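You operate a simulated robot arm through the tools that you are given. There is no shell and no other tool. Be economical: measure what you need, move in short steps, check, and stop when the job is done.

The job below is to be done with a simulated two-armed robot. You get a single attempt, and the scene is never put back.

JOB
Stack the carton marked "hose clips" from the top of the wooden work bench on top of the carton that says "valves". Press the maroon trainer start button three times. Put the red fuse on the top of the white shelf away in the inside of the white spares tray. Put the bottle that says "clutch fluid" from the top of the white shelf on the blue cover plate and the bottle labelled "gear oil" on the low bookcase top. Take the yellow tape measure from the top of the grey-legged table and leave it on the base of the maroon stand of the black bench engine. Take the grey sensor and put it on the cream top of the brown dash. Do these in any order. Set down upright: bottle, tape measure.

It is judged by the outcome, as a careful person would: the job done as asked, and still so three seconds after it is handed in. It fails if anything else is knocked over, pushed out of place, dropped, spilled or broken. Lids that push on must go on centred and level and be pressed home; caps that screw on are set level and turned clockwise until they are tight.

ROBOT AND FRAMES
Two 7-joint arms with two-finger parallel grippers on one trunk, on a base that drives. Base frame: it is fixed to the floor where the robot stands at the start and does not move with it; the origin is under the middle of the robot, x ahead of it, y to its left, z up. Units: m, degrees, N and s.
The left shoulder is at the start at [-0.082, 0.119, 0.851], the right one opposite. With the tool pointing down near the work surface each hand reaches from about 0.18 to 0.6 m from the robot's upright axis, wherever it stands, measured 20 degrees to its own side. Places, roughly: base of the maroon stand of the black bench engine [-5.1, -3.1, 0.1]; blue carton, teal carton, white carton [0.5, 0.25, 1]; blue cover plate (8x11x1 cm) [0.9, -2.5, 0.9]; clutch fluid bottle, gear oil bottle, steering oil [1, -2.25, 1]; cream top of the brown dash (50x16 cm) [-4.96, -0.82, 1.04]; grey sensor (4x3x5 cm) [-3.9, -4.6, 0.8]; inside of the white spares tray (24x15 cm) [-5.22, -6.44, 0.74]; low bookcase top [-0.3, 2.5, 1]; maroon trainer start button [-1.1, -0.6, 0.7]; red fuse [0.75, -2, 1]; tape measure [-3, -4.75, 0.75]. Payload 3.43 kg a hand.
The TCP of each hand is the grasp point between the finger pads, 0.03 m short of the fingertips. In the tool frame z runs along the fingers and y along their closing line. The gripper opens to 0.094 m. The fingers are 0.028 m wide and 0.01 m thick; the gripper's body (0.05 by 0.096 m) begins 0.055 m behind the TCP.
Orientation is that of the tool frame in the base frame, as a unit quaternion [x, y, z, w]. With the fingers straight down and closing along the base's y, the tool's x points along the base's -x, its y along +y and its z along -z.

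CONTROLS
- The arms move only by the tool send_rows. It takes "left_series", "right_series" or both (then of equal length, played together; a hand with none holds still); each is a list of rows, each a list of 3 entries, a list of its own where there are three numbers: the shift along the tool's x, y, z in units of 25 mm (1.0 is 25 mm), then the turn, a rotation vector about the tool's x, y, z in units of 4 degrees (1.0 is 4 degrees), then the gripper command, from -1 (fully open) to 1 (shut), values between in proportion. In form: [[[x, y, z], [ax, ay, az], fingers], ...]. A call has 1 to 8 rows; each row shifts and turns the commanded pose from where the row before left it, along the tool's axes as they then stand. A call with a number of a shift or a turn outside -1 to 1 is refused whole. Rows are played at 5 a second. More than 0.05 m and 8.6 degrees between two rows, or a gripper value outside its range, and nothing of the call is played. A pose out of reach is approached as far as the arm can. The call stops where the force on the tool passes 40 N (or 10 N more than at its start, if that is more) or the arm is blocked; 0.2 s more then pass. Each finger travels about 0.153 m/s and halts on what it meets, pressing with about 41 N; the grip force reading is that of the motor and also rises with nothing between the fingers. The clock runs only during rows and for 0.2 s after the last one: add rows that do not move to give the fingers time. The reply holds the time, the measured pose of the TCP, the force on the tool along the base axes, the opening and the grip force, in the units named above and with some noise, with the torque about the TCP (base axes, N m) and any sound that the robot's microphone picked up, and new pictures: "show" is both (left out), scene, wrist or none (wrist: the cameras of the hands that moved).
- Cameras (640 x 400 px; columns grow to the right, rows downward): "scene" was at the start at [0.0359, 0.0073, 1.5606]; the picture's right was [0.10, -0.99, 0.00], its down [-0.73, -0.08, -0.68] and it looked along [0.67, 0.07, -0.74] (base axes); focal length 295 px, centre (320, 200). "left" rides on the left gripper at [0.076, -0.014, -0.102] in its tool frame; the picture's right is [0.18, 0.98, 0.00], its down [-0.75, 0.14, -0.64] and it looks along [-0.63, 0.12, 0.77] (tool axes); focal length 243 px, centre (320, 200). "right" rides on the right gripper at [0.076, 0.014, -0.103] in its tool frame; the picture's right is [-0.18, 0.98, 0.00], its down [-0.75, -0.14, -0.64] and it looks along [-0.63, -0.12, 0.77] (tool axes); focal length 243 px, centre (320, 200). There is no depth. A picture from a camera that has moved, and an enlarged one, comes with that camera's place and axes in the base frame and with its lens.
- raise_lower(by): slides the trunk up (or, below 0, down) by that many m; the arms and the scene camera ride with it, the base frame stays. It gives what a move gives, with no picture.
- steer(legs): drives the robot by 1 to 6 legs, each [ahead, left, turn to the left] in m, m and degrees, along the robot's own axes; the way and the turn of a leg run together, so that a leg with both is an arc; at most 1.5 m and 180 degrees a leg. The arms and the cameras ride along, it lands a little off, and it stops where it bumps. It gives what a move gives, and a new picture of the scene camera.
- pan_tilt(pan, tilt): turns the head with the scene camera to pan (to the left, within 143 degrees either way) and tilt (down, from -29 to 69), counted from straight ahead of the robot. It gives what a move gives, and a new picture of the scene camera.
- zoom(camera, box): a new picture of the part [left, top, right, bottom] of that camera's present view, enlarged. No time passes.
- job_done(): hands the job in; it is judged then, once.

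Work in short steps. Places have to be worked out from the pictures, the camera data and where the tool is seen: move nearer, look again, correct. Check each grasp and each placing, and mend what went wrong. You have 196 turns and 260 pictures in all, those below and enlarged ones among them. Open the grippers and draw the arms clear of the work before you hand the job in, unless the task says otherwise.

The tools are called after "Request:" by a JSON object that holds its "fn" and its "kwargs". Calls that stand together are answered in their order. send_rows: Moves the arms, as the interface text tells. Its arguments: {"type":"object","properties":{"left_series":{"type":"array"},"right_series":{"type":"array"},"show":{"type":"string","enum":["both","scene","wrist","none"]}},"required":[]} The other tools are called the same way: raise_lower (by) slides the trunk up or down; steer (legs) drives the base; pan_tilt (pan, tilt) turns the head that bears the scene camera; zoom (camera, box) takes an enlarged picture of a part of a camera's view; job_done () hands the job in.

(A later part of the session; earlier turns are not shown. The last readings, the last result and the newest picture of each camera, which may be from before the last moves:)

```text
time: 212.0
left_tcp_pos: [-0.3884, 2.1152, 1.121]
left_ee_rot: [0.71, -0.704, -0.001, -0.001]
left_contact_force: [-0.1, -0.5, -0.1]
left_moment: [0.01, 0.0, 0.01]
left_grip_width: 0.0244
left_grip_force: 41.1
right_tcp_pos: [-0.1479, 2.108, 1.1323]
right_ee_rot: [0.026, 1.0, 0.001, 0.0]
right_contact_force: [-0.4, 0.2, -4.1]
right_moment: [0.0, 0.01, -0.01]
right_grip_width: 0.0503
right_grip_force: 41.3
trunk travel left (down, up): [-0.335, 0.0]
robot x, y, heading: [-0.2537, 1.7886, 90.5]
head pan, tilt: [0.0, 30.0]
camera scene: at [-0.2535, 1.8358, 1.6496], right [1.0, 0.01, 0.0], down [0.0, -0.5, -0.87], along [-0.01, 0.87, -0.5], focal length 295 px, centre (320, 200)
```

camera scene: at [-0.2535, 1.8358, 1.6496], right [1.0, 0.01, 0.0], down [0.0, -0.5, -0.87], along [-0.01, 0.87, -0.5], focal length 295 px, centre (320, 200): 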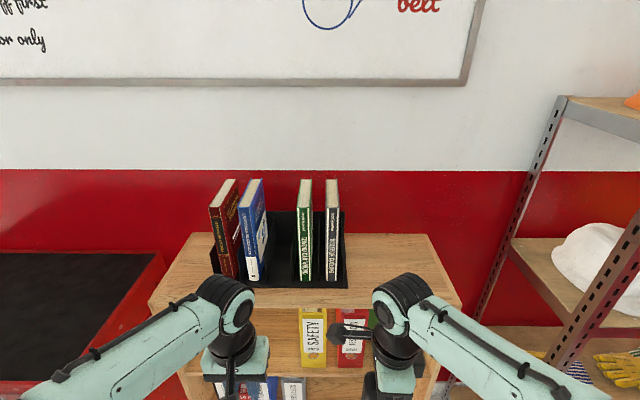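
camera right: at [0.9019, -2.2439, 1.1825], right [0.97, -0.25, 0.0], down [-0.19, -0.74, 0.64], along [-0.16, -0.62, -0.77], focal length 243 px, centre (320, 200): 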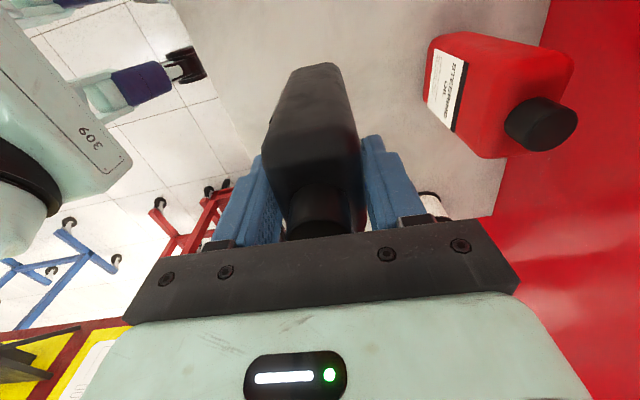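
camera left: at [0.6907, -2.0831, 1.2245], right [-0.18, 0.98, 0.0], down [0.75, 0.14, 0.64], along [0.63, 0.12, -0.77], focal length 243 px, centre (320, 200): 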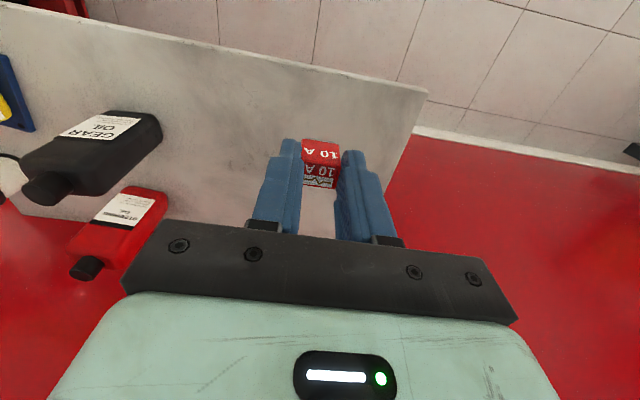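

Bookcase top z ≈ 0.98, front edge y ≈ 2.43; free spot around [-0.02, 2.54]. I pull the left hand (fuse) back clear of the books, raise the right hand, then drive 0.33 m nearer.

Request:
{"fn": "send_rows", "kwargs": {"left_series": [[[1, 0, 0], [0, 0, 0], 1], [[1, 0, 0], [0, 0, 0], 1], [[1, 0, 0], [0, 0, 0], 1], [[1, 0, 0], [0, 0, 0], 1], [[0.5, 0, 0], [0, 0, 0], 1]], "right_series": [[[-0.5, 0, -0.4], [0, 0, 0], 1], [[-0.5, 0, -0.4], [0, 0, 0], 1], [[-0.5, 0, -0.4], [0, 0, 0], 1], [[-0.5, 0, 0], [0, 0, 0], 1], [[-0.5, 0, 0], [0, 0, 0], 1]], "show": "none"}}

Request:
{"fn": "steer", "kwargs": {"legs": [[0.33, 0, 0]]}}

Request:
{"fn": "pan_tilt", "kwargs": {"pan": -20, "tilt": 45}}

```text
time: 213.2
left_tcp_pos: [-0.3854, 2.0021, 1.1219]
left_ee_rot: [0.711, -0.704, -0.001, -0.001]
left_contact_force: [1.0, -0.7, 0.2]
left_moment: [0.0, -0.03, 0.0]
left_grip_width: 0.0244
left_grip_force: 41.2
right_tcp_pos: [-0.0857, 2.1049, 1.1629]
right_ee_rot: [0.026, 1.0, 0.001, -0.002]
right_contact_force: [0.0, 0.6, -4.6]
right_moment: [0.02, -0.04, 0.01]
right_grip_width: 0.0502
right_grip_force: 41.3
trunk travel left (down, up): [-0.335, 0.0]
robot x, y, heading: [-0.2519, 1.7921, 90.7]
head pan, tilt: [0.0, 30.0]
```

```text
time: 215.1
left_tcp_pos: [-0.3888, 2.2722, 1.1234]
left_ee_rot: [0.711, -0.703, -0.001, 0.0]
left_contact_force: [0.1, 0.2, 0.2]
left_moment: [0.0, 0.02, 0.0]
left_grip_width: 0.0245
left_grip_force: 41.1
right_tcp_pos: [-0.0891, 2.3684, 1.1629]
right_ee_rot: [0.021, 1.0, -0.012, 0.0]
right_contact_force: [0.8, -13.5, 1.7]
right_moment: [-1.56, 0.11, 0.62]
right_grip_width: 0.0559
right_grip_force: 40.9
trunk travel left (down, up): [-0.335, 0.0]
robot x, y, heading: [-0.2538, 2.0665, 90.9]
head pan, tilt: [0.0, 30.0]
stopped in leg 1: the robot was blocked; the commanded pose is now the measured one
camera scene: at [-0.2564, 2.1063, 1.6499], right [1.0, 0.01, 0.0], down [0.01, -0.5, -0.87], along [-0.01, 0.87, -0.5], focal length 295 px, centre (320, 200)
```

scene: 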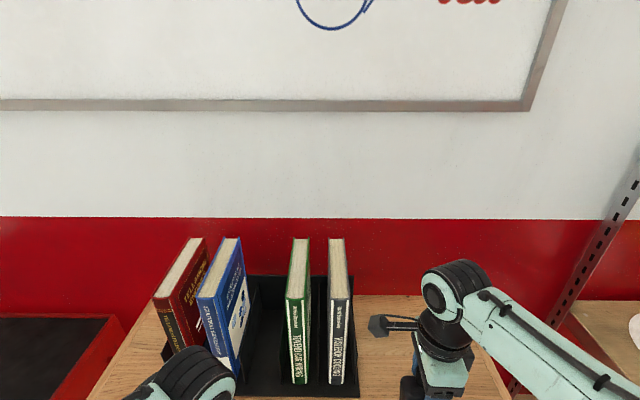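

```text
time: 216.0
left_tcp_pos: [-0.3899, 2.2708, 1.1226]
left_ee_rot: [0.711, -0.704, -0.001, -0.001]
left_contact_force: [-0.3, 0.0, 0.0]
left_moment: [0.02, -0.02, 0.0]
left_grip_width: 0.0244
left_grip_force: 40.8
right_tcp_pos: [-0.0899, 2.3675, 1.1632]
right_ee_rot: [0.021, 1.0, -0.01, 0.0]
right_contact_force: [-1.1, -16.1, -0.7]
right_moment: [-1.8, 0.28, 0.61]
right_grip_width: 0.056
right_grip_force: 41.0
trunk travel left (down, up): [-0.335, 0.0]
robot x, y, heading: [-0.2602, 2.0615, 90.5]
head pan, tilt: [-20.0, 45.0]
camera scene: at [-0.2288, 2.0902, 1.6272], right [0.94, -0.33, 0.0], down [-0.23, -0.67, -0.71], along [0.23, 0.67, -0.71], focal length 295 px, centre (320, 200)
```

scene: 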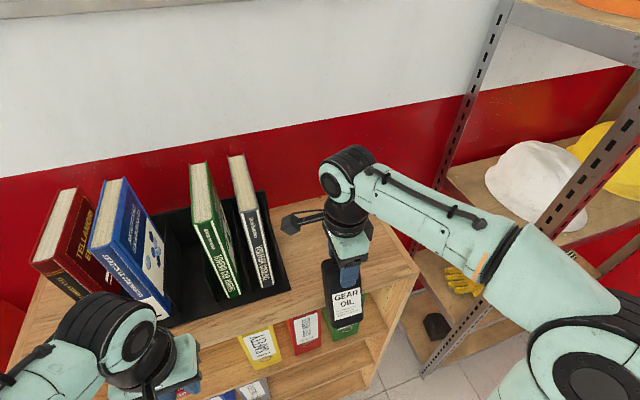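

The bottle touched the bookcase's front edge – the top is higher than I judged. I back off 0.12 m at once and inspect.

Request:
{"fn": "steer", "kwargs": {"legs": [[-0.15, 0, 0]]}}

Request:
{"fn": "zoom", "kwargs": {"camera": "right", "box": [0, 0, 640, 400]}}

Request:
{"fn": "zoom", "kwargs": {"camera": "scene", "box": [260, 200, 460, 360]}}

```text
time: 217.3
left_tcp_pos: [-0.3875, 2.1255, 1.1229]
left_ee_rot: [0.71, -0.705, 0.0, 0.001]
left_contact_force: [-0.6, 0.4, -0.5]
left_moment: [0.01, -0.03, 0.01]
left_grip_width: 0.0241
left_grip_force: 40.7
right_tcp_pos: [-0.0877, 2.2211, 1.1629]
right_ee_rot: [0.025, 1.0, -0.008, 0.0]
right_contact_force: [-0.5, -0.5, -4.9]
right_moment: [0.02, 0.01, -0.02]
right_grip_width: 0.0456
right_grip_force: 41.4
trunk travel left (down, up): [-0.335, 0.0]
robot x, y, heading: [-0.2537, 1.9113, 90.4]
head pan, tilt: [-20.0, 45.0]
camera scene: at [-0.227, 1.9448, 1.6274], right [0.94, -0.33, 0.0], down [-0.24, -0.67, -0.71], along [0.24, 0.67, -0.71], focal length 295 px, centre (320, 200)
```

scene: 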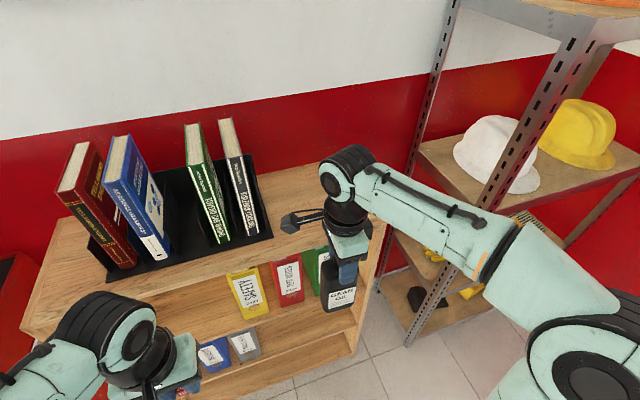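

```text
1.00 times, centred on (320, 200) of right (not enlarged: the box is as wide or as high as the picture)
camera zoom: at [-0.1622, 2.2415, 1.2646], right [0.23, 0.97, -0.02], down [0.75, -0.17, 0.65], along [0.62, -0.16, -0.76], focal length 243 px, centre (320, 200)
```

zoom: 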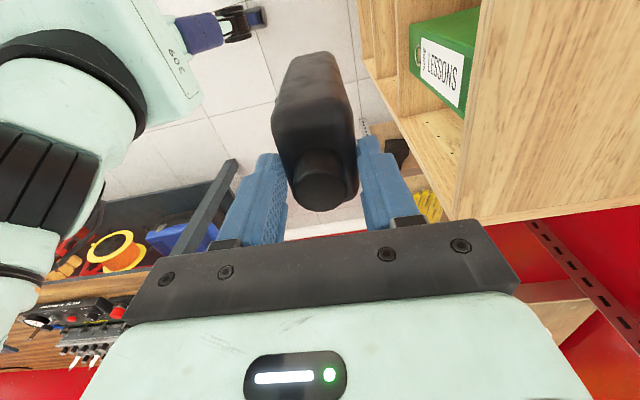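

```text
2.50 times, centred on (360, 280) of scene
camera zoom: at [-0.227, 1.9448, 1.6274], right [0.94, -0.33, 0.0], down [-0.24, -0.67, -0.71], along [0.24, 0.67, -0.71], focal length 738 px, centre (220, 0)
```

zoom: 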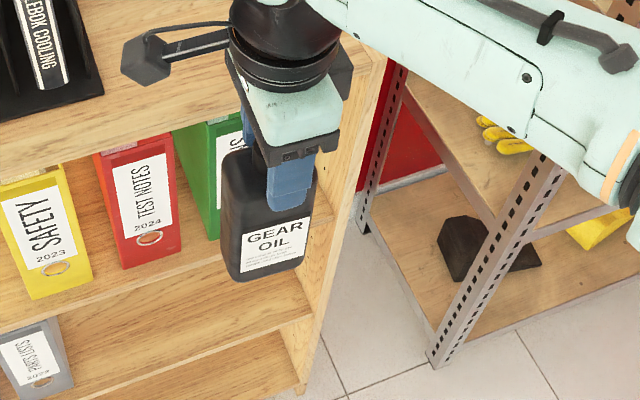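

The bottle slid down in the grip but is upright (base now ≈ 16.5 cm under TCP). Recomputed: bookcase top z ≈ 1.065, front edge y ≈ 2.34, free x from -0.18 to 0.08. I raise the right hand 12 cm gently.

Request:
{"fn": "send_rows", "kwargs": {"right_series": [[[0, 0, -0.4], [0, 0, 0], 1], [[0, 0, -0.6], [0, 0, 0], 1], [[0, 0, -0.6], [0, 0, 0], 1], [[0, 0, -0.6], [0, 0, 0], 1], [[0, 0, -0.6], [0, 0, 0], 1], [[0, 0, -0.6], [0, 0, 0], 1], [[0, 0, -0.6], [0, 0, 0], 1], [[0, 0, -0.6], [0, 0, 0], 1]], "show": "both"}}

```text
time: 219.1
left_tcp_pos: [-0.3878, 2.125, 1.1209]
left_ee_rot: [0.709, -0.705, 0.0, 0.0]
left_contact_force: [0.0, -0.2, -0.3]
left_moment: [0.02, -0.01, -0.02]
left_grip_width: 0.0242
left_grip_force: 41.8
right_tcp_pos: [-0.0864, 2.2227, 1.2777]
right_ee_rot: [0.025, 1.0, -0.009, 0.0]
right_contact_force: [-1.1, 0.7, -3.1]
right_moment: [0.01, -0.04, 0.01]
right_grip_width: 0.0457
right_grip_force: 41.0
trunk travel left (down, up): [-0.335, 0.0]
robot x, y, heading: [-0.2562, 1.908, 90.5]
head pan, tilt: [-20.0, 45.0]
camera scene: at [-0.2271, 1.9438, 1.6271], right [0.94, -0.33, 0.0], down [-0.24, -0.67, -0.71], along [0.24, 0.67, -0.71], focal length 295 px, centre (320, 200)
camera right: at [-0.1622, 2.2424, 1.3794], right [0.23, 0.97, -0.02], down [0.75, -0.17, 0.65], along [0.62, -0.16, -0.76], focal length 243 px, centre (320, 200)
```

scene: 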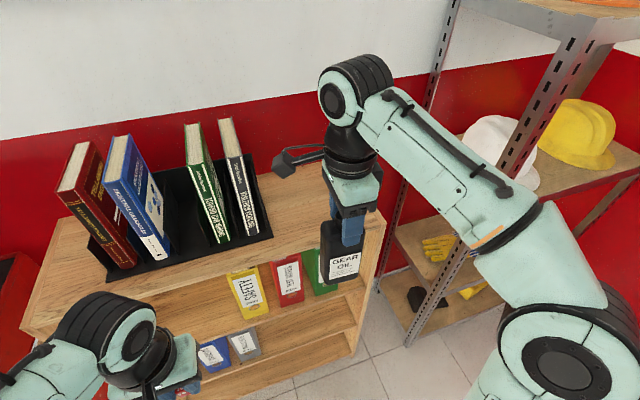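
right: 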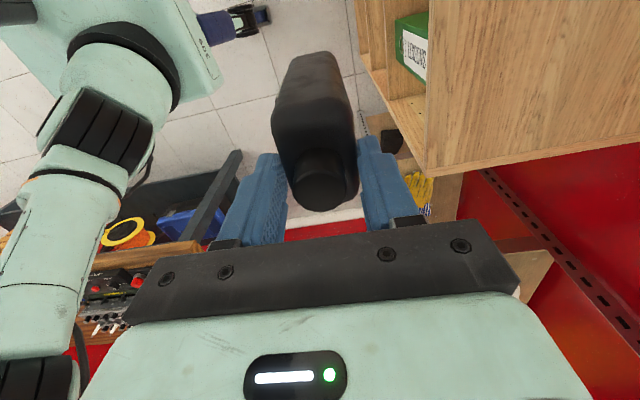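

Base is now ≈ 1.113, about 5 cm above the top. I drive ahead 0.17 m.

Request:
{"fn": "steer", "kwargs": {"legs": [[0.17, 0, 0]]}}

Request:
{"fn": "zoom", "kwargs": {"camera": "right", "box": [0, 0, 640, 400]}}

```text
time: 220.6
left_tcp_pos: [-0.3895, 2.2776, 1.1229]
left_ee_rot: [0.71, -0.704, 0.001, 0.002]
left_contact_force: [-0.4, 0.7, 0.3]
left_moment: [-0.05, 0.02, -0.01]
left_grip_width: 0.0244
left_grip_force: 40.5
right_tcp_pos: [-0.0893, 2.3774, 1.2764]
right_ee_rot: [0.023, 1.0, -0.01, 0.0]
right_contact_force: [0.8, 0.7, -4.2]
right_moment: [-0.02, 0.03, -0.03]
right_grip_width: 0.0456
right_grip_force: 41.3
trunk travel left (down, up): [-0.335, 0.0]
robot x, y, heading: [-0.2555, 2.0617, 90.2]
head pan, tilt: [-20.0, 45.0]
stopped in leg 1: the robot was blocked; the commanded pose is now the measured one
camera scene: at [-0.2284, 2.0984, 1.6273], right [0.94, -0.33, 0.0], down [-0.24, -0.67, -0.7], along [0.24, 0.66, -0.71], focal length 295 px, centre (320, 200)
```

scene: 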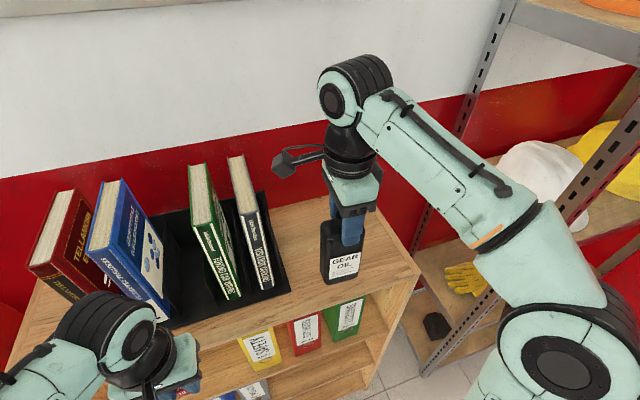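

```text
1.00 times, centred on (320, 200) of right (not enlarged: the box is as wide or as high as the picture)
camera zoom: at [-0.164, 2.3973, 1.3781], right [0.23, 0.97, -0.02], down [0.75, -0.16, 0.65], along [0.63, -0.16, -0.76], focal length 243 px, centre (320, 200)
```

zoom: 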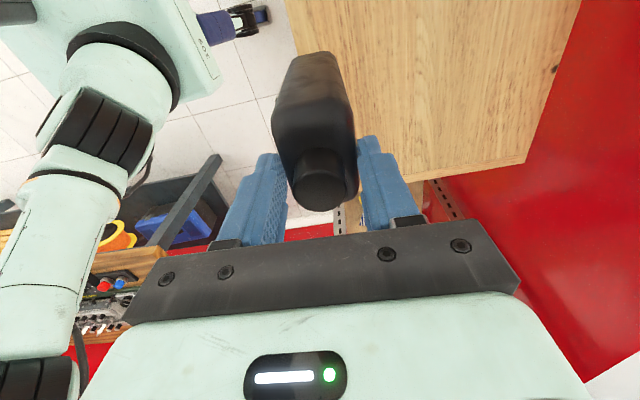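

The base now touches the bookcase (blocked at y 2.062); the bottle is above the top. I extend the hand 6.5 cm ahead and 3 cm right.

Request:
{"fn": "send_rows", "kwargs": {"right_series": [[[-0.24, 0.52, 0], [0, 0, 0], 1], [[-0.24, 0.52, 0], [0, 0, 0], 1], [[-0.24, 0.52, 0], [0, 0, 0], 1], [[-0.24, 0.52, 0], [0, 0, 0], 1], [[-0.24, 0.52, 0], [0, 0, 0], 1]], "show": "both"}}

```text
time: 221.8
left_tcp_pos: [-0.3895, 2.2733, 1.1218]
left_ee_rot: [0.711, -0.704, 0.0, 0.0]
left_contact_force: [0.1, 0.3, 0.0]
left_moment: [-0.02, -0.04, 0.0]
left_grip_width: 0.0244
left_grip_force: 40.8
right_tcp_pos: [-0.0568, 2.4376, 1.2747]
right_ee_rot: [0.023, 1.0, -0.01, 0.0]
right_contact_force: [0.8, -0.8, -4.8]
right_moment: [-0.03, -0.01, -0.01]
right_grip_width: 0.0457
right_grip_force: 41.2
trunk travel left (down, up): [-0.335, 0.0]
robot x, y, heading: [-0.2568, 2.0651, 90.6]
head pan, tilt: [-20.0, 45.0]
camera scene: at [-0.2282, 2.0939, 1.6271], right [0.94, -0.33, 0.0], down [-0.24, -0.67, -0.71], along [0.24, 0.67, -0.71], focal length 295 px, centre (320, 200)
camera right: at [-0.1318, 2.4568, 1.3769], right [0.23, 0.97, -0.02], down [0.75, -0.16, 0.65], along [0.63, -0.16, -0.76], focal length 243 px, centre (320, 200)
```

scene: 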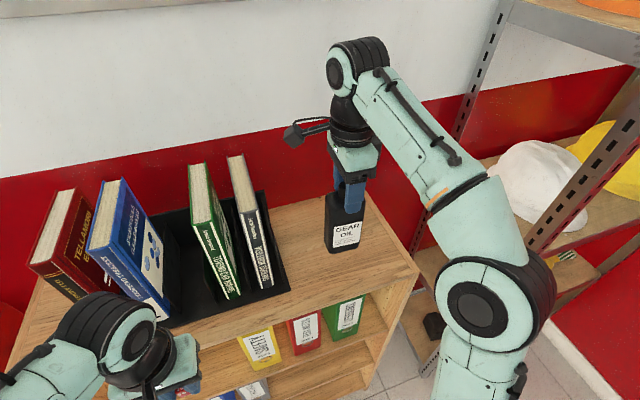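
right: 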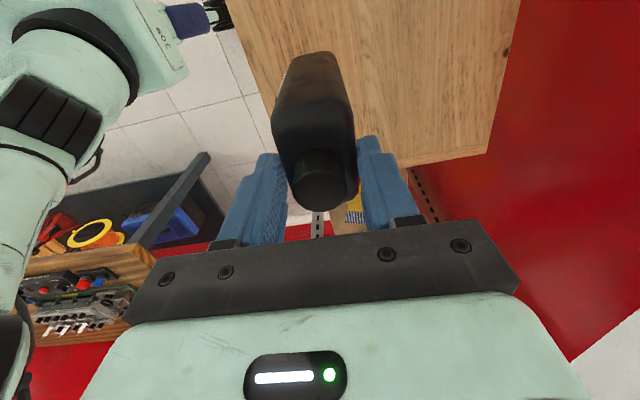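

The bottle is over the top. I lower slowly in small steps to find contact.

Request:
{"fn": "send_rows", "kwargs": {"right_series": [[[0, 0, 0.4], [0, 0, 0], 1], [[0, 0, 0.4], [0, 0, 0], 1], [[0, 0, 0.3], [0, 0, 0], 1], [[0, 0, 0.3], [0, 0, 0], 1], [[0, 0, 0], [0, 0, 0], 1]], "show": "none"}}

Request:
{"fn": "zoom", "kwargs": {"camera": "scene", "box": [260, 140, 440, 300]}}

```text
time: 223.0
left_tcp_pos: [-0.3892, 2.2732, 1.1228]
left_ee_rot: [0.71, -0.705, 0.0, 0.001]
left_contact_force: [0.0, -0.4, 0.2]
left_moment: [-0.02, -0.02, -0.01]
left_grip_width: 0.0242
left_grip_force: 40.7
right_tcp_pos: [-0.0565, 2.4354, 1.2407]
right_ee_rot: [0.024, 1.0, -0.009, 0.001]
right_contact_force: [-0.2, 0.1, -3.9]
right_moment: [-0.02, -0.01, -0.01]
right_grip_width: 0.0457
right_grip_force: 40.9
trunk travel left (down, up): [-0.335, 0.0]
robot x, y, heading: [-0.2557, 2.057, 90.7]
head pan, tilt: [-20.0, 45.0]
```

```text
2.50 times, centred on (350, 220) of scene
camera zoom: at [-0.2283, 2.0934, 1.6271], right [0.94, -0.33, 0.0], down [-0.24, -0.67, -0.71], along [0.24, 0.67, -0.71], focal length 738 px, centre (245, 150)
```

zoom: 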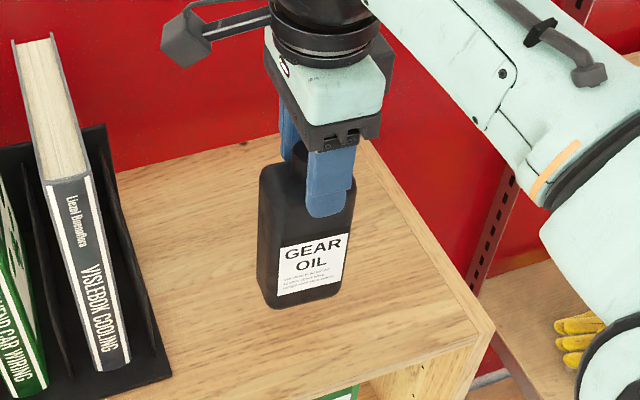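

No contact yet; I continue down.

Request:
{"fn": "send_rows", "kwargs": {"right_series": [[[0, 0, 0.25], [0, 0, 0], 1], [[0, 0, 0.25], [0, 0, 0], 1], [[0, 0, 0.25], [0, 0, 0], 1], [[0, 0, 0], [0, 0, 0], 1]], "show": "none"}}

Request:
{"fn": "zoom", "kwargs": {"camera": "scene", "box": [260, 140, 440, 300]}}

```text
time: 224.0
left_tcp_pos: [-0.3893, 2.2734, 1.1225]
left_ee_rot: [0.71, -0.704, 0.0, 0.0]
left_contact_force: [-0.4, 0.6, 0.1]
left_moment: [0.01, 0.01, -0.01]
left_grip_width: 0.0246
left_grip_force: 40.7
right_tcp_pos: [-0.0567, 2.4354, 1.2229]
right_ee_rot: [0.024, 1.0, -0.009, 0.0]
right_contact_force: [0.1, -0.3, -4.7]
right_moment: [-0.02, -0.05, 0.03]
right_grip_width: 0.0456
right_grip_force: 41.1
trunk travel left (down, up): [-0.335, 0.0]
robot x, y, heading: [-0.2545, 2.0636, 90.4]
head pan, tilt: [-20.0, 45.0]
```

```text
2.50 times, centred on (350, 220) of scene
camera zoom: at [-0.2283, 2.0934, 1.6271], right [0.94, -0.33, 0.0], down [-0.24, -0.67, -0.71], along [0.24, 0.67, -0.71], focal length 738 px, centre (245, 150)
```

zoom: 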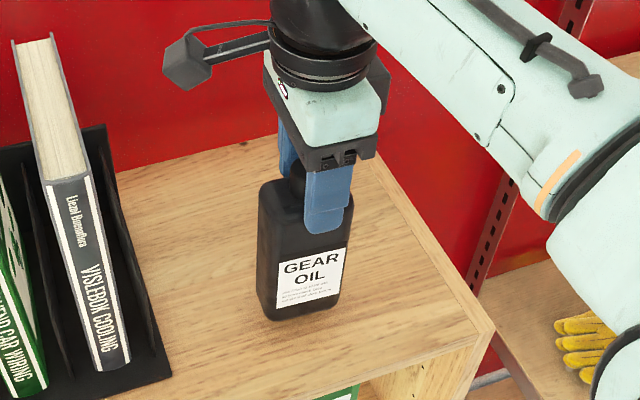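

Request:
{"fn": "send_rows", "kwargs": {"right_series": [[[0, 0, 0.25], [0, 0, 0], 1], [[0, 0, 0.25], [0, 0, 0], 1], [[0, 0, 0.25], [0, 0, 0], 1], [[0, 0, 0.25], [0, 0, 0], 1], [[0, 0, 0], [0, 0, 0], 1]], "show": "none"}}

Request:
{"fn": "zoom", "kwargs": {"camera": "scene", "box": [260, 140, 440, 300]}}

```text
time: 225.2
left_tcp_pos: [-0.3894, 2.2702, 1.1229]
left_ee_rot: [0.71, -0.704, -0.001, 0.0]
left_contact_force: [0.4, 0.3, -0.8]
left_moment: [0.01, 0.0, 0.01]
left_grip_width: 0.0243
left_grip_force: 41.3
right_tcp_pos: [-0.0581, 2.4335, 1.2008]
right_ee_rot: [0.022, 1.0, -0.006, 0.0]
right_contact_force: [-2.1, -4.4, 37.2]
right_moment: [0.25, 0.16, 0.17]
right_grip_width: 0.0458
right_grip_force: 40.9
trunk travel left (down, up): [-0.335, 0.0]
robot x, y, heading: [-0.257, 2.0651, 90.5]
head pan, tilt: [-20.0, 45.0]
```

```text
2.50 times, centred on (350, 220) of scene
camera zoom: at [-0.2304, 2.0895, 1.6273], right [0.94, -0.33, 0.0], down [-0.23, -0.67, -0.71], along [0.24, 0.67, -0.71], focal length 738 px, centre (245, 150)
```

zoom: 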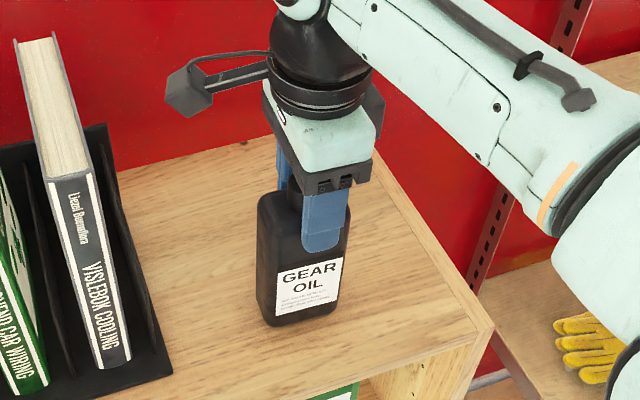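

Contact at ≈ 37 N: the top is at z ≈ 1.04. I ease the pressure, open and raise.

Request:
{"fn": "send_rows", "kwargs": {"right_series": [[[0, 0, -0.12], [0, 0, 0], 1], [[0, 0, 0], [0, 0, 0], 0.3], [[0, 0, 0], [0, 0, 0], -0.2], [[0, 0, 0], [0, 0, 0], -0.7], [[0, 0, -0.5], [0, 0, 0], -0.8], [[0, 0, -1], [0, 0, 0], -0.8], [[0, 0, -1], [0, 0, 0], -0.8], [[0, 0, -0.5], [0, 0, 0], -0.8]], "show": "both"}}

Request:
{"fn": "zoom", "kwargs": {"camera": "scene", "box": [260, 140, 440, 300]}}

```text
time: 227.0
left_tcp_pos: [-0.3894, 2.2737, 1.1221]
left_ee_rot: [0.71, -0.704, 0.0, -0.001]
left_contact_force: [-0.5, -0.2, -0.5]
left_moment: [0.02, 0.01, -0.04]
left_grip_width: 0.0243
left_grip_force: 41.0
right_tcp_pos: [-0.0548, 2.4364, 1.2758]
right_ee_rot: [0.024, 1.0, -0.009, 0.001]
right_contact_force: [0.1, -0.3, -0.2]
right_moment: [0.01, 0.0, 0.0]
right_grip_width: 0.0846
right_grip_force: 0.0
trunk travel left (down, up): [-0.335, 0.0]
robot x, y, heading: [-0.2566, 2.0636, 90.5]
head pan, tilt: [-20.0, 45.0]
camera scene: at [-0.2285, 2.0932, 1.6271], right [0.94, -0.33, 0.0], down [-0.24, -0.67, -0.71], along [0.24, 0.67, -0.71], focal length 295 px, centre (320, 200)
camera right: at [-0.1313, 2.4561, 1.3777], right [0.23, 0.97, -0.02], down [0.75, -0.16, 0.65], along [0.63, -0.16, -0.76], focal length 243 px, centre (320, 200)
```

scene: 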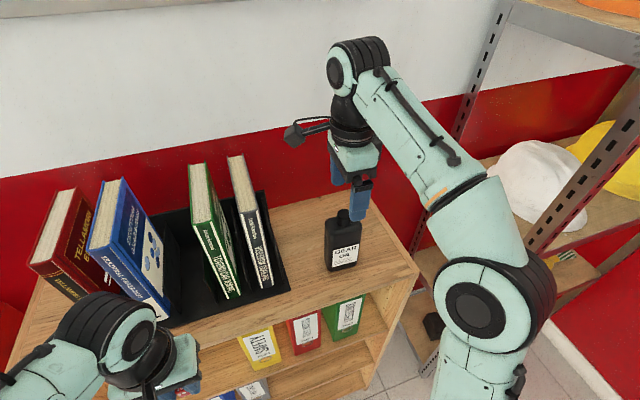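
right: 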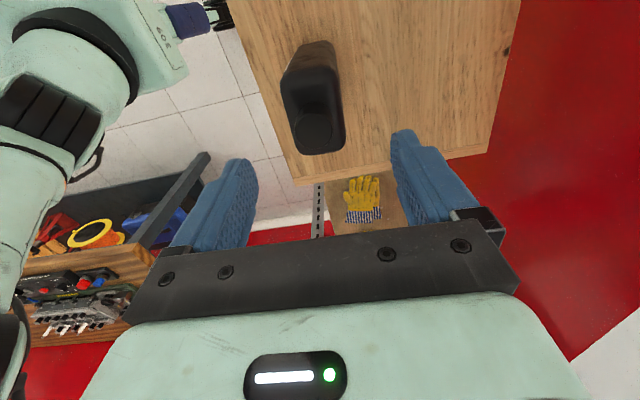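

```text
2.50 times, centred on (350, 220) of scene
camera zoom: at [-0.2285, 2.0932, 1.6271], right [0.94, -0.33, 0.0], down [-0.24, -0.67, -0.71], along [0.24, 0.67, -0.71], focal length 738 px, centre (245, 150)
```

zoom: 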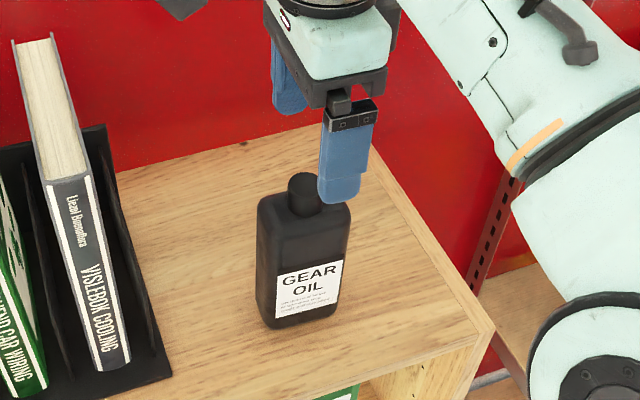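

Gear oil stands upright on the bookcase. I back off, turn round and drive south down the aisle, then look west.

Request:
{"fn": "steer", "kwargs": {"legs": [[-0.7, 0, 0], [0, 0, 180], [1.5, 0, 0], [1.5, 0, 0], [0.2, 0, 0], [0, 0, -60]]}}

Request:
{"fn": "pan_tilt", "kwargs": {"pan": 0, "tilt": 12}}

```text
time: 256.0
left_tcp_pos: [-0.3544, -2.0377, 1.1219]
left_ee_rot: [0.965, 0.263, 0.0, 0.0]
left_contact_force: [-0.6, 0.0, -0.1]
left_moment: [0.02, -0.01, -0.03]
left_grip_width: 0.0247
left_grip_force: 41.0
right_tcp_pos: [-0.6618, -1.8298, 1.2761]
right_ee_rot: [0.854, -0.521, 0.003, -0.008]
right_contact_force: [0.3, -0.1, 0.5]
right_moment: [0.01, 0.03, 0.0]
right_grip_width: 0.0845
right_grip_force: 0.0
trunk travel left (down, up): [-0.335, 0.0]
robot x, y, heading: [-0.2388, -1.8187, -149.4]
head pan, tilt: [-20.0, 45.0]
camera scene: at [-0.2772, -1.8108, 1.6271], right [-0.18, 0.98, 0.0], down [0.7, 0.13, -0.71], along [-0.7, -0.13, -0.71], focal length 295 px, centre (320, 200)
```

scene: 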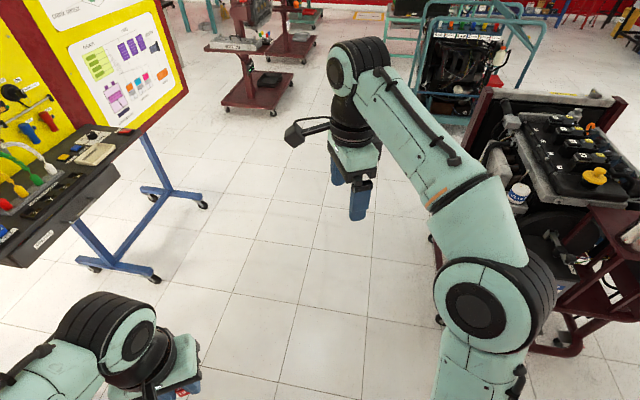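

```text
time: 256.9
left_tcp_pos: [-0.3544, -2.0385, 1.1213]
left_ee_rot: [0.965, 0.262, 0.0, 0.0]
left_contact_force: [-0.5, -0.4, -0.2]
left_moment: [0.02, -0.02, -0.02]
left_grip_width: 0.0244
left_grip_force: 40.4
right_tcp_pos: [-0.6614, -1.8312, 1.2769]
right_ee_rot: [0.854, -0.52, 0.005, -0.008]
right_contact_force: [-0.1, 0.9, 0.2]
right_moment: [0.01, 0.0, 0.0]
right_grip_width: 0.0844
right_grip_force: 0.0
trunk travel left (down, up): [-0.335, 0.0]
robot x, y, heading: [-0.2357, -1.8172, -149.7]
head pan, tilt: [0.0, 12.0]
camera scene: at [-0.2777, -1.8432, 1.6787], right [-0.51, 0.86, 0.0], down [0.18, 0.11, -0.98], along [-0.84, -0.5, -0.21], focal length 295 px, centre (320, 200)
```

scene: 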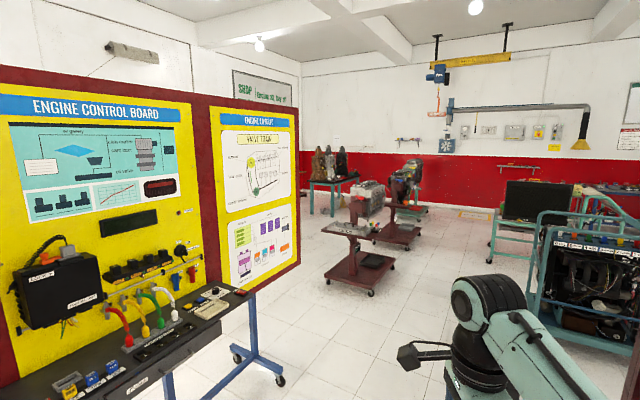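

The aisle between the boards' end (x ≈ -1.65) and the first maroon stand (x ≈ -3.1) is open. I go west to x ≈ -2.35 and then turn south.

Request:
{"fn": "steer", "kwargs": {"legs": [[0, 0, -30.3], [1.5, 0, 0], [0.62, 0, 0], [0, 0, 90], [1.0, 0, 0]]}}

Request:
{"fn": "pan_tilt", "kwargs": {"pan": -20, "tilt": 20}}

```text
time: 277.4
left_tcp_pos: [-2.1835, -3.0708, 1.1225]
left_ee_rot: [0.699, 0.715, -0.001, 0.0]
left_contact_force: [-1.1, -0.4, 0.1]
left_moment: [0.0, 0.01, -0.02]
left_grip_width: 0.0243
left_grip_force: 41.0
right_tcp_pos: [-2.5138, -3.2382, 1.2751]
right_ee_rot: [1.0, -0.017, -0.001, -0.009]
right_contact_force: [0.4, -0.3, 1.1]
right_moment: [-0.02, 0.03, -0.01]
right_grip_width: 0.0845
right_grip_force: 0.0
trunk travel left (down, up): [-0.335, 0.0]
robot x, y, heading: [-2.3194, -2.8591, -88.9]
head pan, tilt: [0.0, 12.0]
camera scene: at [-2.3159, -2.9111, 1.6788], right [-1.0, -0.02, 0.0], down [0.0, 0.21, -0.98], along [0.02, -0.98, -0.21], focal length 295 px, centre (320, 200)
```

scene: 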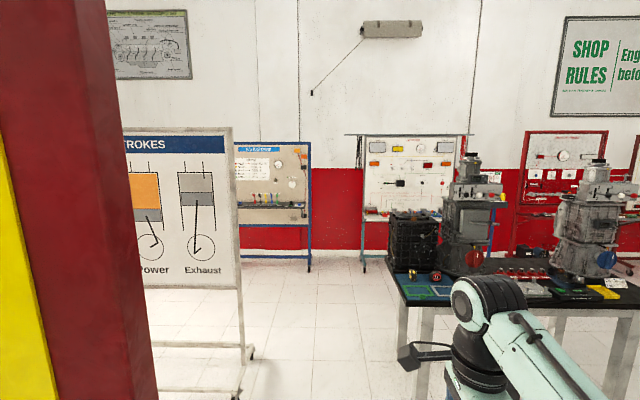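

```text
time: 278.2
left_tcp_pos: [-2.1831, -3.0717, 1.123]
left_ee_rot: [0.699, 0.715, 0.0, -0.001]
left_contact_force: [0.3, 0.2, 0.9]
left_moment: [-0.01, 0.02, -0.01]
left_grip_width: 0.0243
left_grip_force: 40.3
right_tcp_pos: [-2.5137, -3.2392, 1.2761]
right_ee_rot: [1.0, -0.017, -0.002, -0.009]
right_contact_force: [-0.7, -0.5, 0.2]
right_moment: [-0.01, -0.01, -0.01]
right_grip_width: 0.0845
right_grip_force: 0.0
trunk travel left (down, up): [-0.335, 0.0]
robot x, y, heading: [-2.316, -2.8635, -88.6]
head pan, tilt: [-20.0, 20.0]
camera scene: at [-2.3477, -2.9063, 1.6658], right [-0.95, 0.32, 0.0], down [0.11, 0.32, -0.94], along [-0.3, -0.89, -0.34], focal length 295 px, centre (320, 200)
```

scene: 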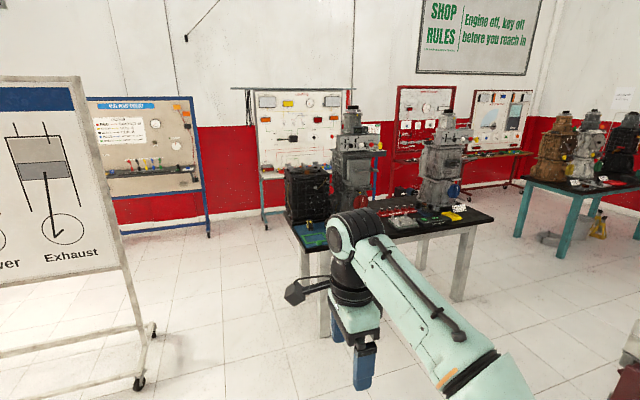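

The grey-legged table is ahead (x -4.3…-2.7, front edge y ≈ -4.45). I go south to y ≈ -3.9 and look down at it.

Request:
{"fn": "steer", "kwargs": {"legs": [[1.0, 0, -1.2], [0, -0.5, 0]]}}

Request:
{"fn": "pan_tilt", "kwargs": {"pan": -25, "tilt": 35}}

```text
time: 279.3
left_tcp_pos: [-2.1831, -3.0944, 1.1219]
left_ee_rot: [0.697, 0.717, 0.005, -0.004]
left_contact_force: [-0.7, 6.8, 1.7]
left_moment: [-0.75, -0.04, 0.22]
left_grip_width: 0.0243
left_grip_force: 40.7
right_tcp_pos: [-2.513, -3.2679, 1.2764]
right_ee_rot: [1.0, -0.016, -0.001, -0.009]
right_contact_force: [-0.4, 0.5, 0.8]
right_moment: [-0.01, 0.04, 0.0]
right_grip_width: 0.0846
right_grip_force: 0.1
trunk travel left (down, up): [-0.335, 0.0]
robot x, y, heading: [-2.3157, -2.893, -88.7]
head pan, tilt: [-20.0, 20.0]
stopped in leg 1: the force on the tool passed its limit at 70 N (the readings are from after the stop); the commanded pose is now the measured one
camera scene: at [-2.3473, -2.9346, 1.6658], right [-0.95, 0.32, 0.0], down [0.11, 0.32, -0.94], along [-0.3, -0.89, -0.34], focal length 295 px, centre (320, 200)
```

scene: 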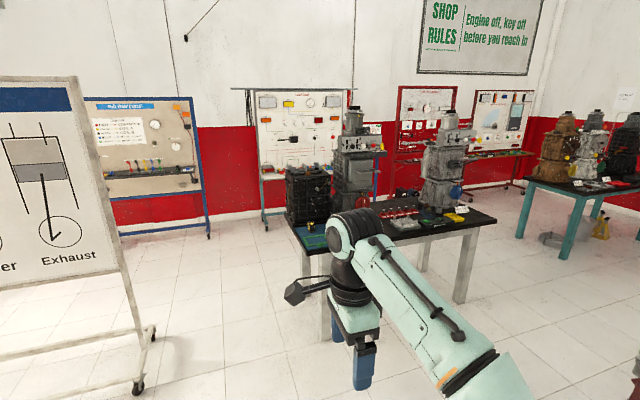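

```text
time: 280.1
left_tcp_pos: [-2.1814, -3.0965, 1.1226]
left_ee_rot: [0.697, 0.717, 0.004, -0.003]
left_contact_force: [0.7, 9.1, 0.2]
left_moment: [-0.99, -0.07, 0.27]
left_grip_width: 0.0245
left_grip_force: 40.8
right_tcp_pos: [-2.5132, -3.2676, 1.2768]
right_ee_rot: [1.0, -0.017, -0.001, -0.008]
right_contact_force: [-0.1, 0.5, -0.5]
right_moment: [-0.01, -0.03, 0.01]
right_grip_width: 0.0845
right_grip_force: 0.1
trunk travel left (down, up): [-0.335, 0.0]
robot x, y, heading: [-2.3189, -2.8919, -88.6]
head pan, tilt: [-25.0, 35.0]
camera scene: at [-2.3528, -2.9267, 1.642], right [-0.92, 0.4, 0.0], down [0.23, 0.52, -0.82], along [-0.33, -0.75, -0.57], focal length 295 px, centre (320, 200)
```

scene: 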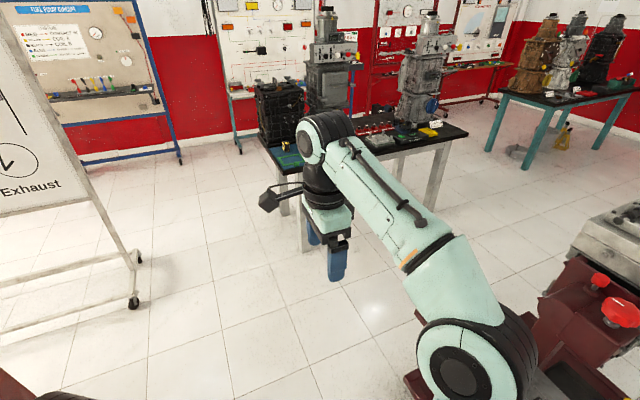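

The left hand brushed the yellow board's frame. I back off 8 cm and look left.

Request:
{"fn": "steer", "kwargs": {"legs": [[-0.1, 0, 0]]}}

Request:
{"fn": "pan_tilt", "kwargs": {"pan": 40, "tilt": 30}}

```text
time: 281.2
left_tcp_pos: [-2.1841, -3.0005, 1.1224]
left_ee_rot: [0.697, 0.717, 0.005, -0.003]
left_contact_force: [-0.8, -0.3, -0.1]
left_moment: [0.02, 0.02, 0.01]
left_grip_width: 0.0243
left_grip_force: 41.0
right_tcp_pos: [-2.515, -3.1729, 1.275]
right_ee_rot: [1.0, -0.016, -0.001, -0.009]
right_contact_force: [-0.4, -0.1, -0.4]
right_moment: [0.01, -0.02, 0.02]
right_grip_width: 0.0845
right_grip_force: 0.1
trunk travel left (down, up): [-0.335, 0.0]
robot x, y, heading: [-2.3166, -2.7918, -88.7]
head pan, tilt: [-25.0, 35.0]
camera scene: at [-2.355, -2.8311, 1.6422], right [-0.92, 0.4, 0.0], down [0.23, 0.53, -0.82], along [-0.33, -0.75, -0.57], focal length 295 px, centre (320, 200)
```

scene: 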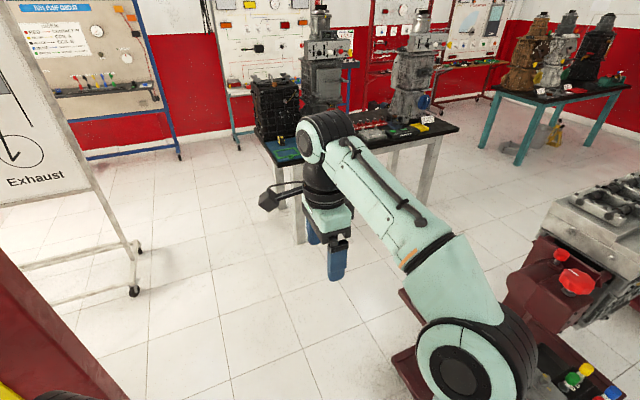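

```text
time: 282.6
left_tcp_pos: [-2.1854, -3.0006, 1.1221]
left_ee_rot: [0.697, 0.717, 0.004, -0.004]
left_contact_force: [0.1, 1.3, -0.5]
left_moment: [0.01, -0.02, 0.0]
left_grip_width: 0.0244
left_grip_force: 41.2
right_tcp_pos: [-2.5147, -3.1703, 1.2763]
right_ee_rot: [1.0, -0.016, -0.001, -0.008]
right_contact_force: [0.7, -0.5, 0.6]
right_moment: [0.01, 0.0, 0.02]
right_grip_width: 0.0846
right_grip_force: 0.0
trunk travel left (down, up): [-0.335, 0.0]
robot x, y, heading: [-2.3161, -2.7911, -88.4]
head pan, tilt: [40.0, 30.0]
camera scene: at [-2.26, -2.8179, 1.6497], right [-0.75, -0.66, 0.0], down [-0.33, 0.38, -0.87], along [0.57, -0.65, -0.5], focal length 295 px, centre (320, 200)
```

scene: 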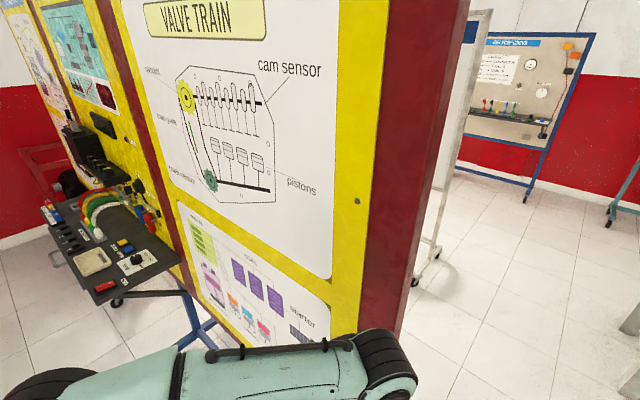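

The board's end reaches x ≈ -2.2 and the stand's base begins at x ≈ -3.0. I shift right 0.3 m to the middle of the gap, then go south.

Request:
{"fn": "steer", "kwargs": {"legs": [[0, -0.3, -1.4], [1.1, 0, 0]]}}

Request:
{"fn": "pan_tilt", "kwargs": {"pan": -25, "tilt": 35}}

```text
time: 291.1
left_tcp_pos: [-2.4923, -4.1089, 1.1224]
left_ee_rot: [0.706, 0.708, 0.006, -0.004]
left_contact_force: [0.4, -0.4, -1.1]
left_moment: [-0.02, 0.0, 0.0]
left_grip_width: 0.0242
left_grip_force: 41.1
right_tcp_pos: [-2.8269, -4.2728, 1.2743]
right_ee_rot: [1.0, -0.03, 0.0, -0.009]
right_contact_force: [0.8, 0.1, 0.4]
right_moment: [0.03, -0.04, -0.01]
right_grip_width: 0.0849
right_grip_force: 0.1
trunk travel left (down, up): [-0.335, 0.0]
robot x, y, heading: [-2.6251, -3.9043, -90.2]
head pan, tilt: [40.0, 30.0]
camera scene: at [-2.563, -3.9254, 1.6497], right [-0.77, -0.64, 0.0], down [-0.32, 0.38, -0.87], along [0.55, -0.67, -0.5], focal length 295 px, centre (320, 200)
```

scene: 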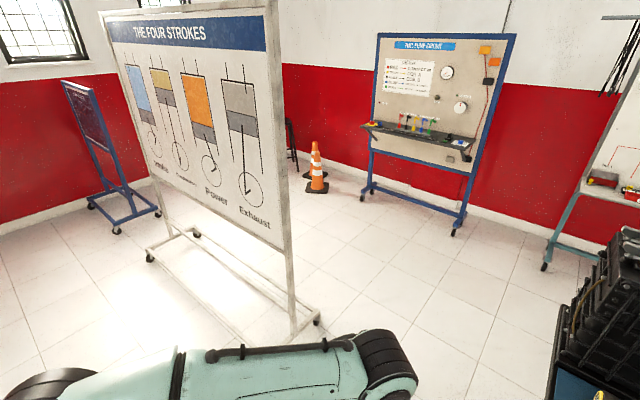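

```text
time: 292.4
left_tcp_pos: [-2.4928, -4.1091, 1.1226]
left_ee_rot: [0.707, 0.707, 0.006, -0.003]
left_contact_force: [0.2, 0.1, 0.6]
left_moment: [-0.01, -0.02, 0.01]
left_grip_width: 0.0242
left_grip_force: 40.4
right_tcp_pos: [-2.829, -4.2715, 1.2762]
right_ee_rot: [1.0, -0.03, -0.001, -0.009]
right_contact_force: [0.4, 0.5, 0.1]
right_moment: [0.0, -0.03, -0.01]
right_grip_width: 0.0846
right_grip_force: 0.2
trunk travel left (down, up): [-0.335, 0.0]
robot x, y, heading: [-2.6225, -3.901, -90.2]
head pan, tilt: [-25.0, 35.0]
camera scene: at [-2.6583, -3.9358, 1.6419], right [-0.91, 0.42, 0.0], down [0.24, 0.52, -0.82], along [-0.35, -0.74, -0.57], focal length 295 px, centre (320, 200)
```

scene: 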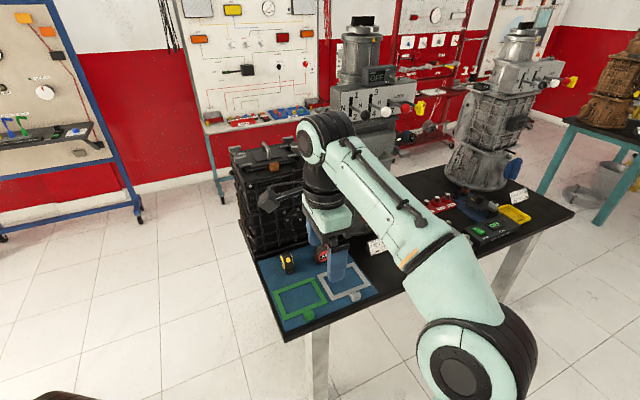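

The tape measure is on the blue mat at the table's near-left. I zoom.

Request:
{"fn": "zoom", "kwargs": {"camera": "scene", "box": [240, 230, 400, 330]}}

Request:
{"fn": "zoom", "kwargs": {"camera": "scene", "box": [400, 160, 560, 260]}}

```text
4.00 times, centred on (320, 280) of scene
camera zoom: at [-2.6583, -3.9358, 1.6419], right [-0.91, 0.42, 0.0], down [0.24, 0.52, -0.82], along [-0.35, -0.74, -0.57], focal length 1181 px, centre (320, -120)
```

zoom: 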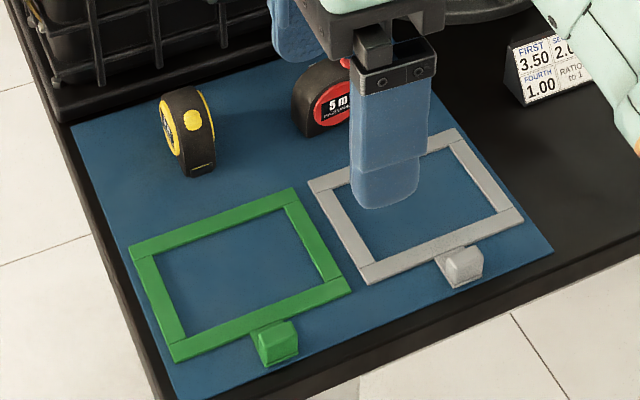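

```text
4.00 times, centred on (480, 210) of scene
camera zoom: at [-2.6583, -3.9358, 1.6419], right [-0.91, 0.42, 0.0], down [0.24, 0.52, -0.82], along [-0.35, -0.74, -0.57], focal length 1181 px, centre (-320, 160)
```

zoom: 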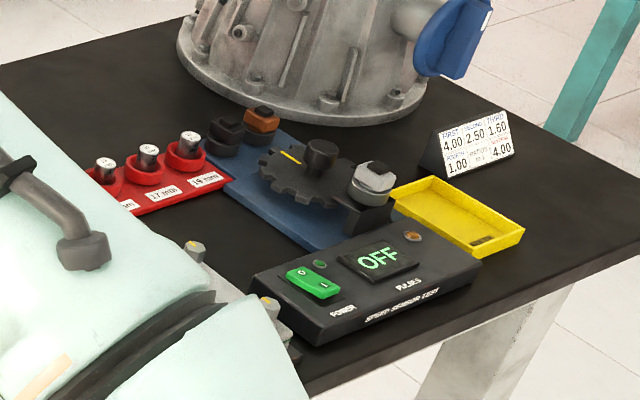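

Two tape measures: the yellow one at ≈ [-2.885, -4.70], and a red 5 m one beyond. I lower the trunk 0.1 m and move in to put the right hand above the mat.

Request:
{"fn": "raise_lower", "kwargs": {"by": -0.1}}

Request:
{"fn": "steer", "kwargs": {"legs": [[0, -0.06, 0], [0.25, 0, 0]]}}

Request:
{"fn": "zoom", "kwargs": {"camera": "right", "box": [0, 0, 640, 400]}}

```text
time: 293.8
left_tcp_pos: [-2.4924, -4.1094, 1.0214]
left_ee_rot: [0.706, 0.708, 0.005, -0.004]
left_contact_force: [-0.4, -0.1, -0.3]
left_moment: [0.02, -0.03, 0.0]
left_grip_width: 0.0244
left_grip_force: 41.8
right_tcp_pos: [-2.8272, -4.2646, 1.1638]
right_ee_rot: [0.999, -0.029, -0.001, -0.021]
right_contact_force: [-0.3, -0.2, 0.1]
right_moment: [0.01, -0.01, 0.01]
right_grip_width: 0.0848
right_grip_force: 0.0
trunk travel left (down, up): [-0.235, 0.1]
robot x, y, heading: [-2.6214, -3.9003, -90.2]
head pan, tilt: [-25.0, 35.0]
```

```text
time: 296.4
left_tcp_pos: [-2.5538, -4.356, 1.0222]
left_ee_rot: [0.707, 0.707, 0.005, -0.003]
left_contact_force: [0.9, -0.4, 0.0]
left_moment: [0.04, -0.01, -0.01]
left_grip_width: 0.0242
left_grip_force: 41.2
right_tcp_pos: [-2.8886, -4.5123, 1.1636]
right_ee_rot: [0.999, -0.032, -0.001, -0.021]
right_contact_force: [0.9, -0.5, 0.9]
right_moment: [0.02, -0.02, 0.0]
right_grip_width: 0.0846
right_grip_force: 0.0
trunk travel left (down, up): [-0.235, 0.1]
robot x, y, heading: [-2.6821, -4.1443, -90.6]
head pan, tilt: [-25.0, 35.0]
camera scene: at [-2.7183, -4.1841, 1.537], right [-0.9, 0.43, 0.0], down [0.25, 0.52, -0.82], along [-0.35, -0.74, -0.57], focal length 295 px, centre (320, 200)
```

scene: 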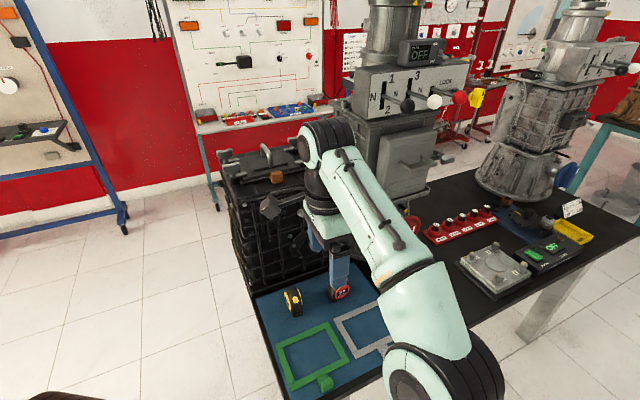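

```text
1.00 times, centred on (320, 200) of right (not enlarged: the box is as wide or as high as the picture)
camera zoom: at [-2.8131, -4.535, 1.2643], right [-0.24, -0.97, -0.04], down [-0.74, 0.16, 0.65], along [-0.62, 0.19, -0.76], focal length 243 px, centre (320, 200)
```

zoom: 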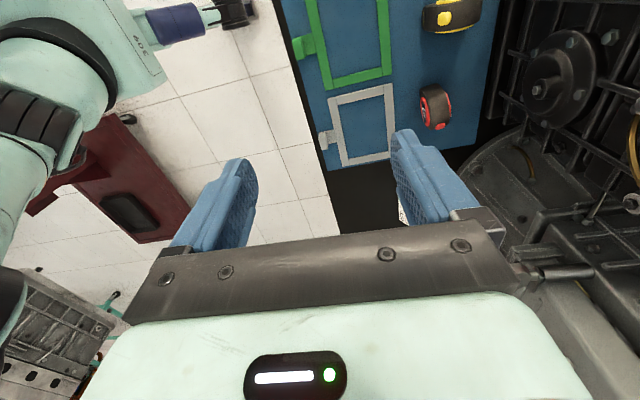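

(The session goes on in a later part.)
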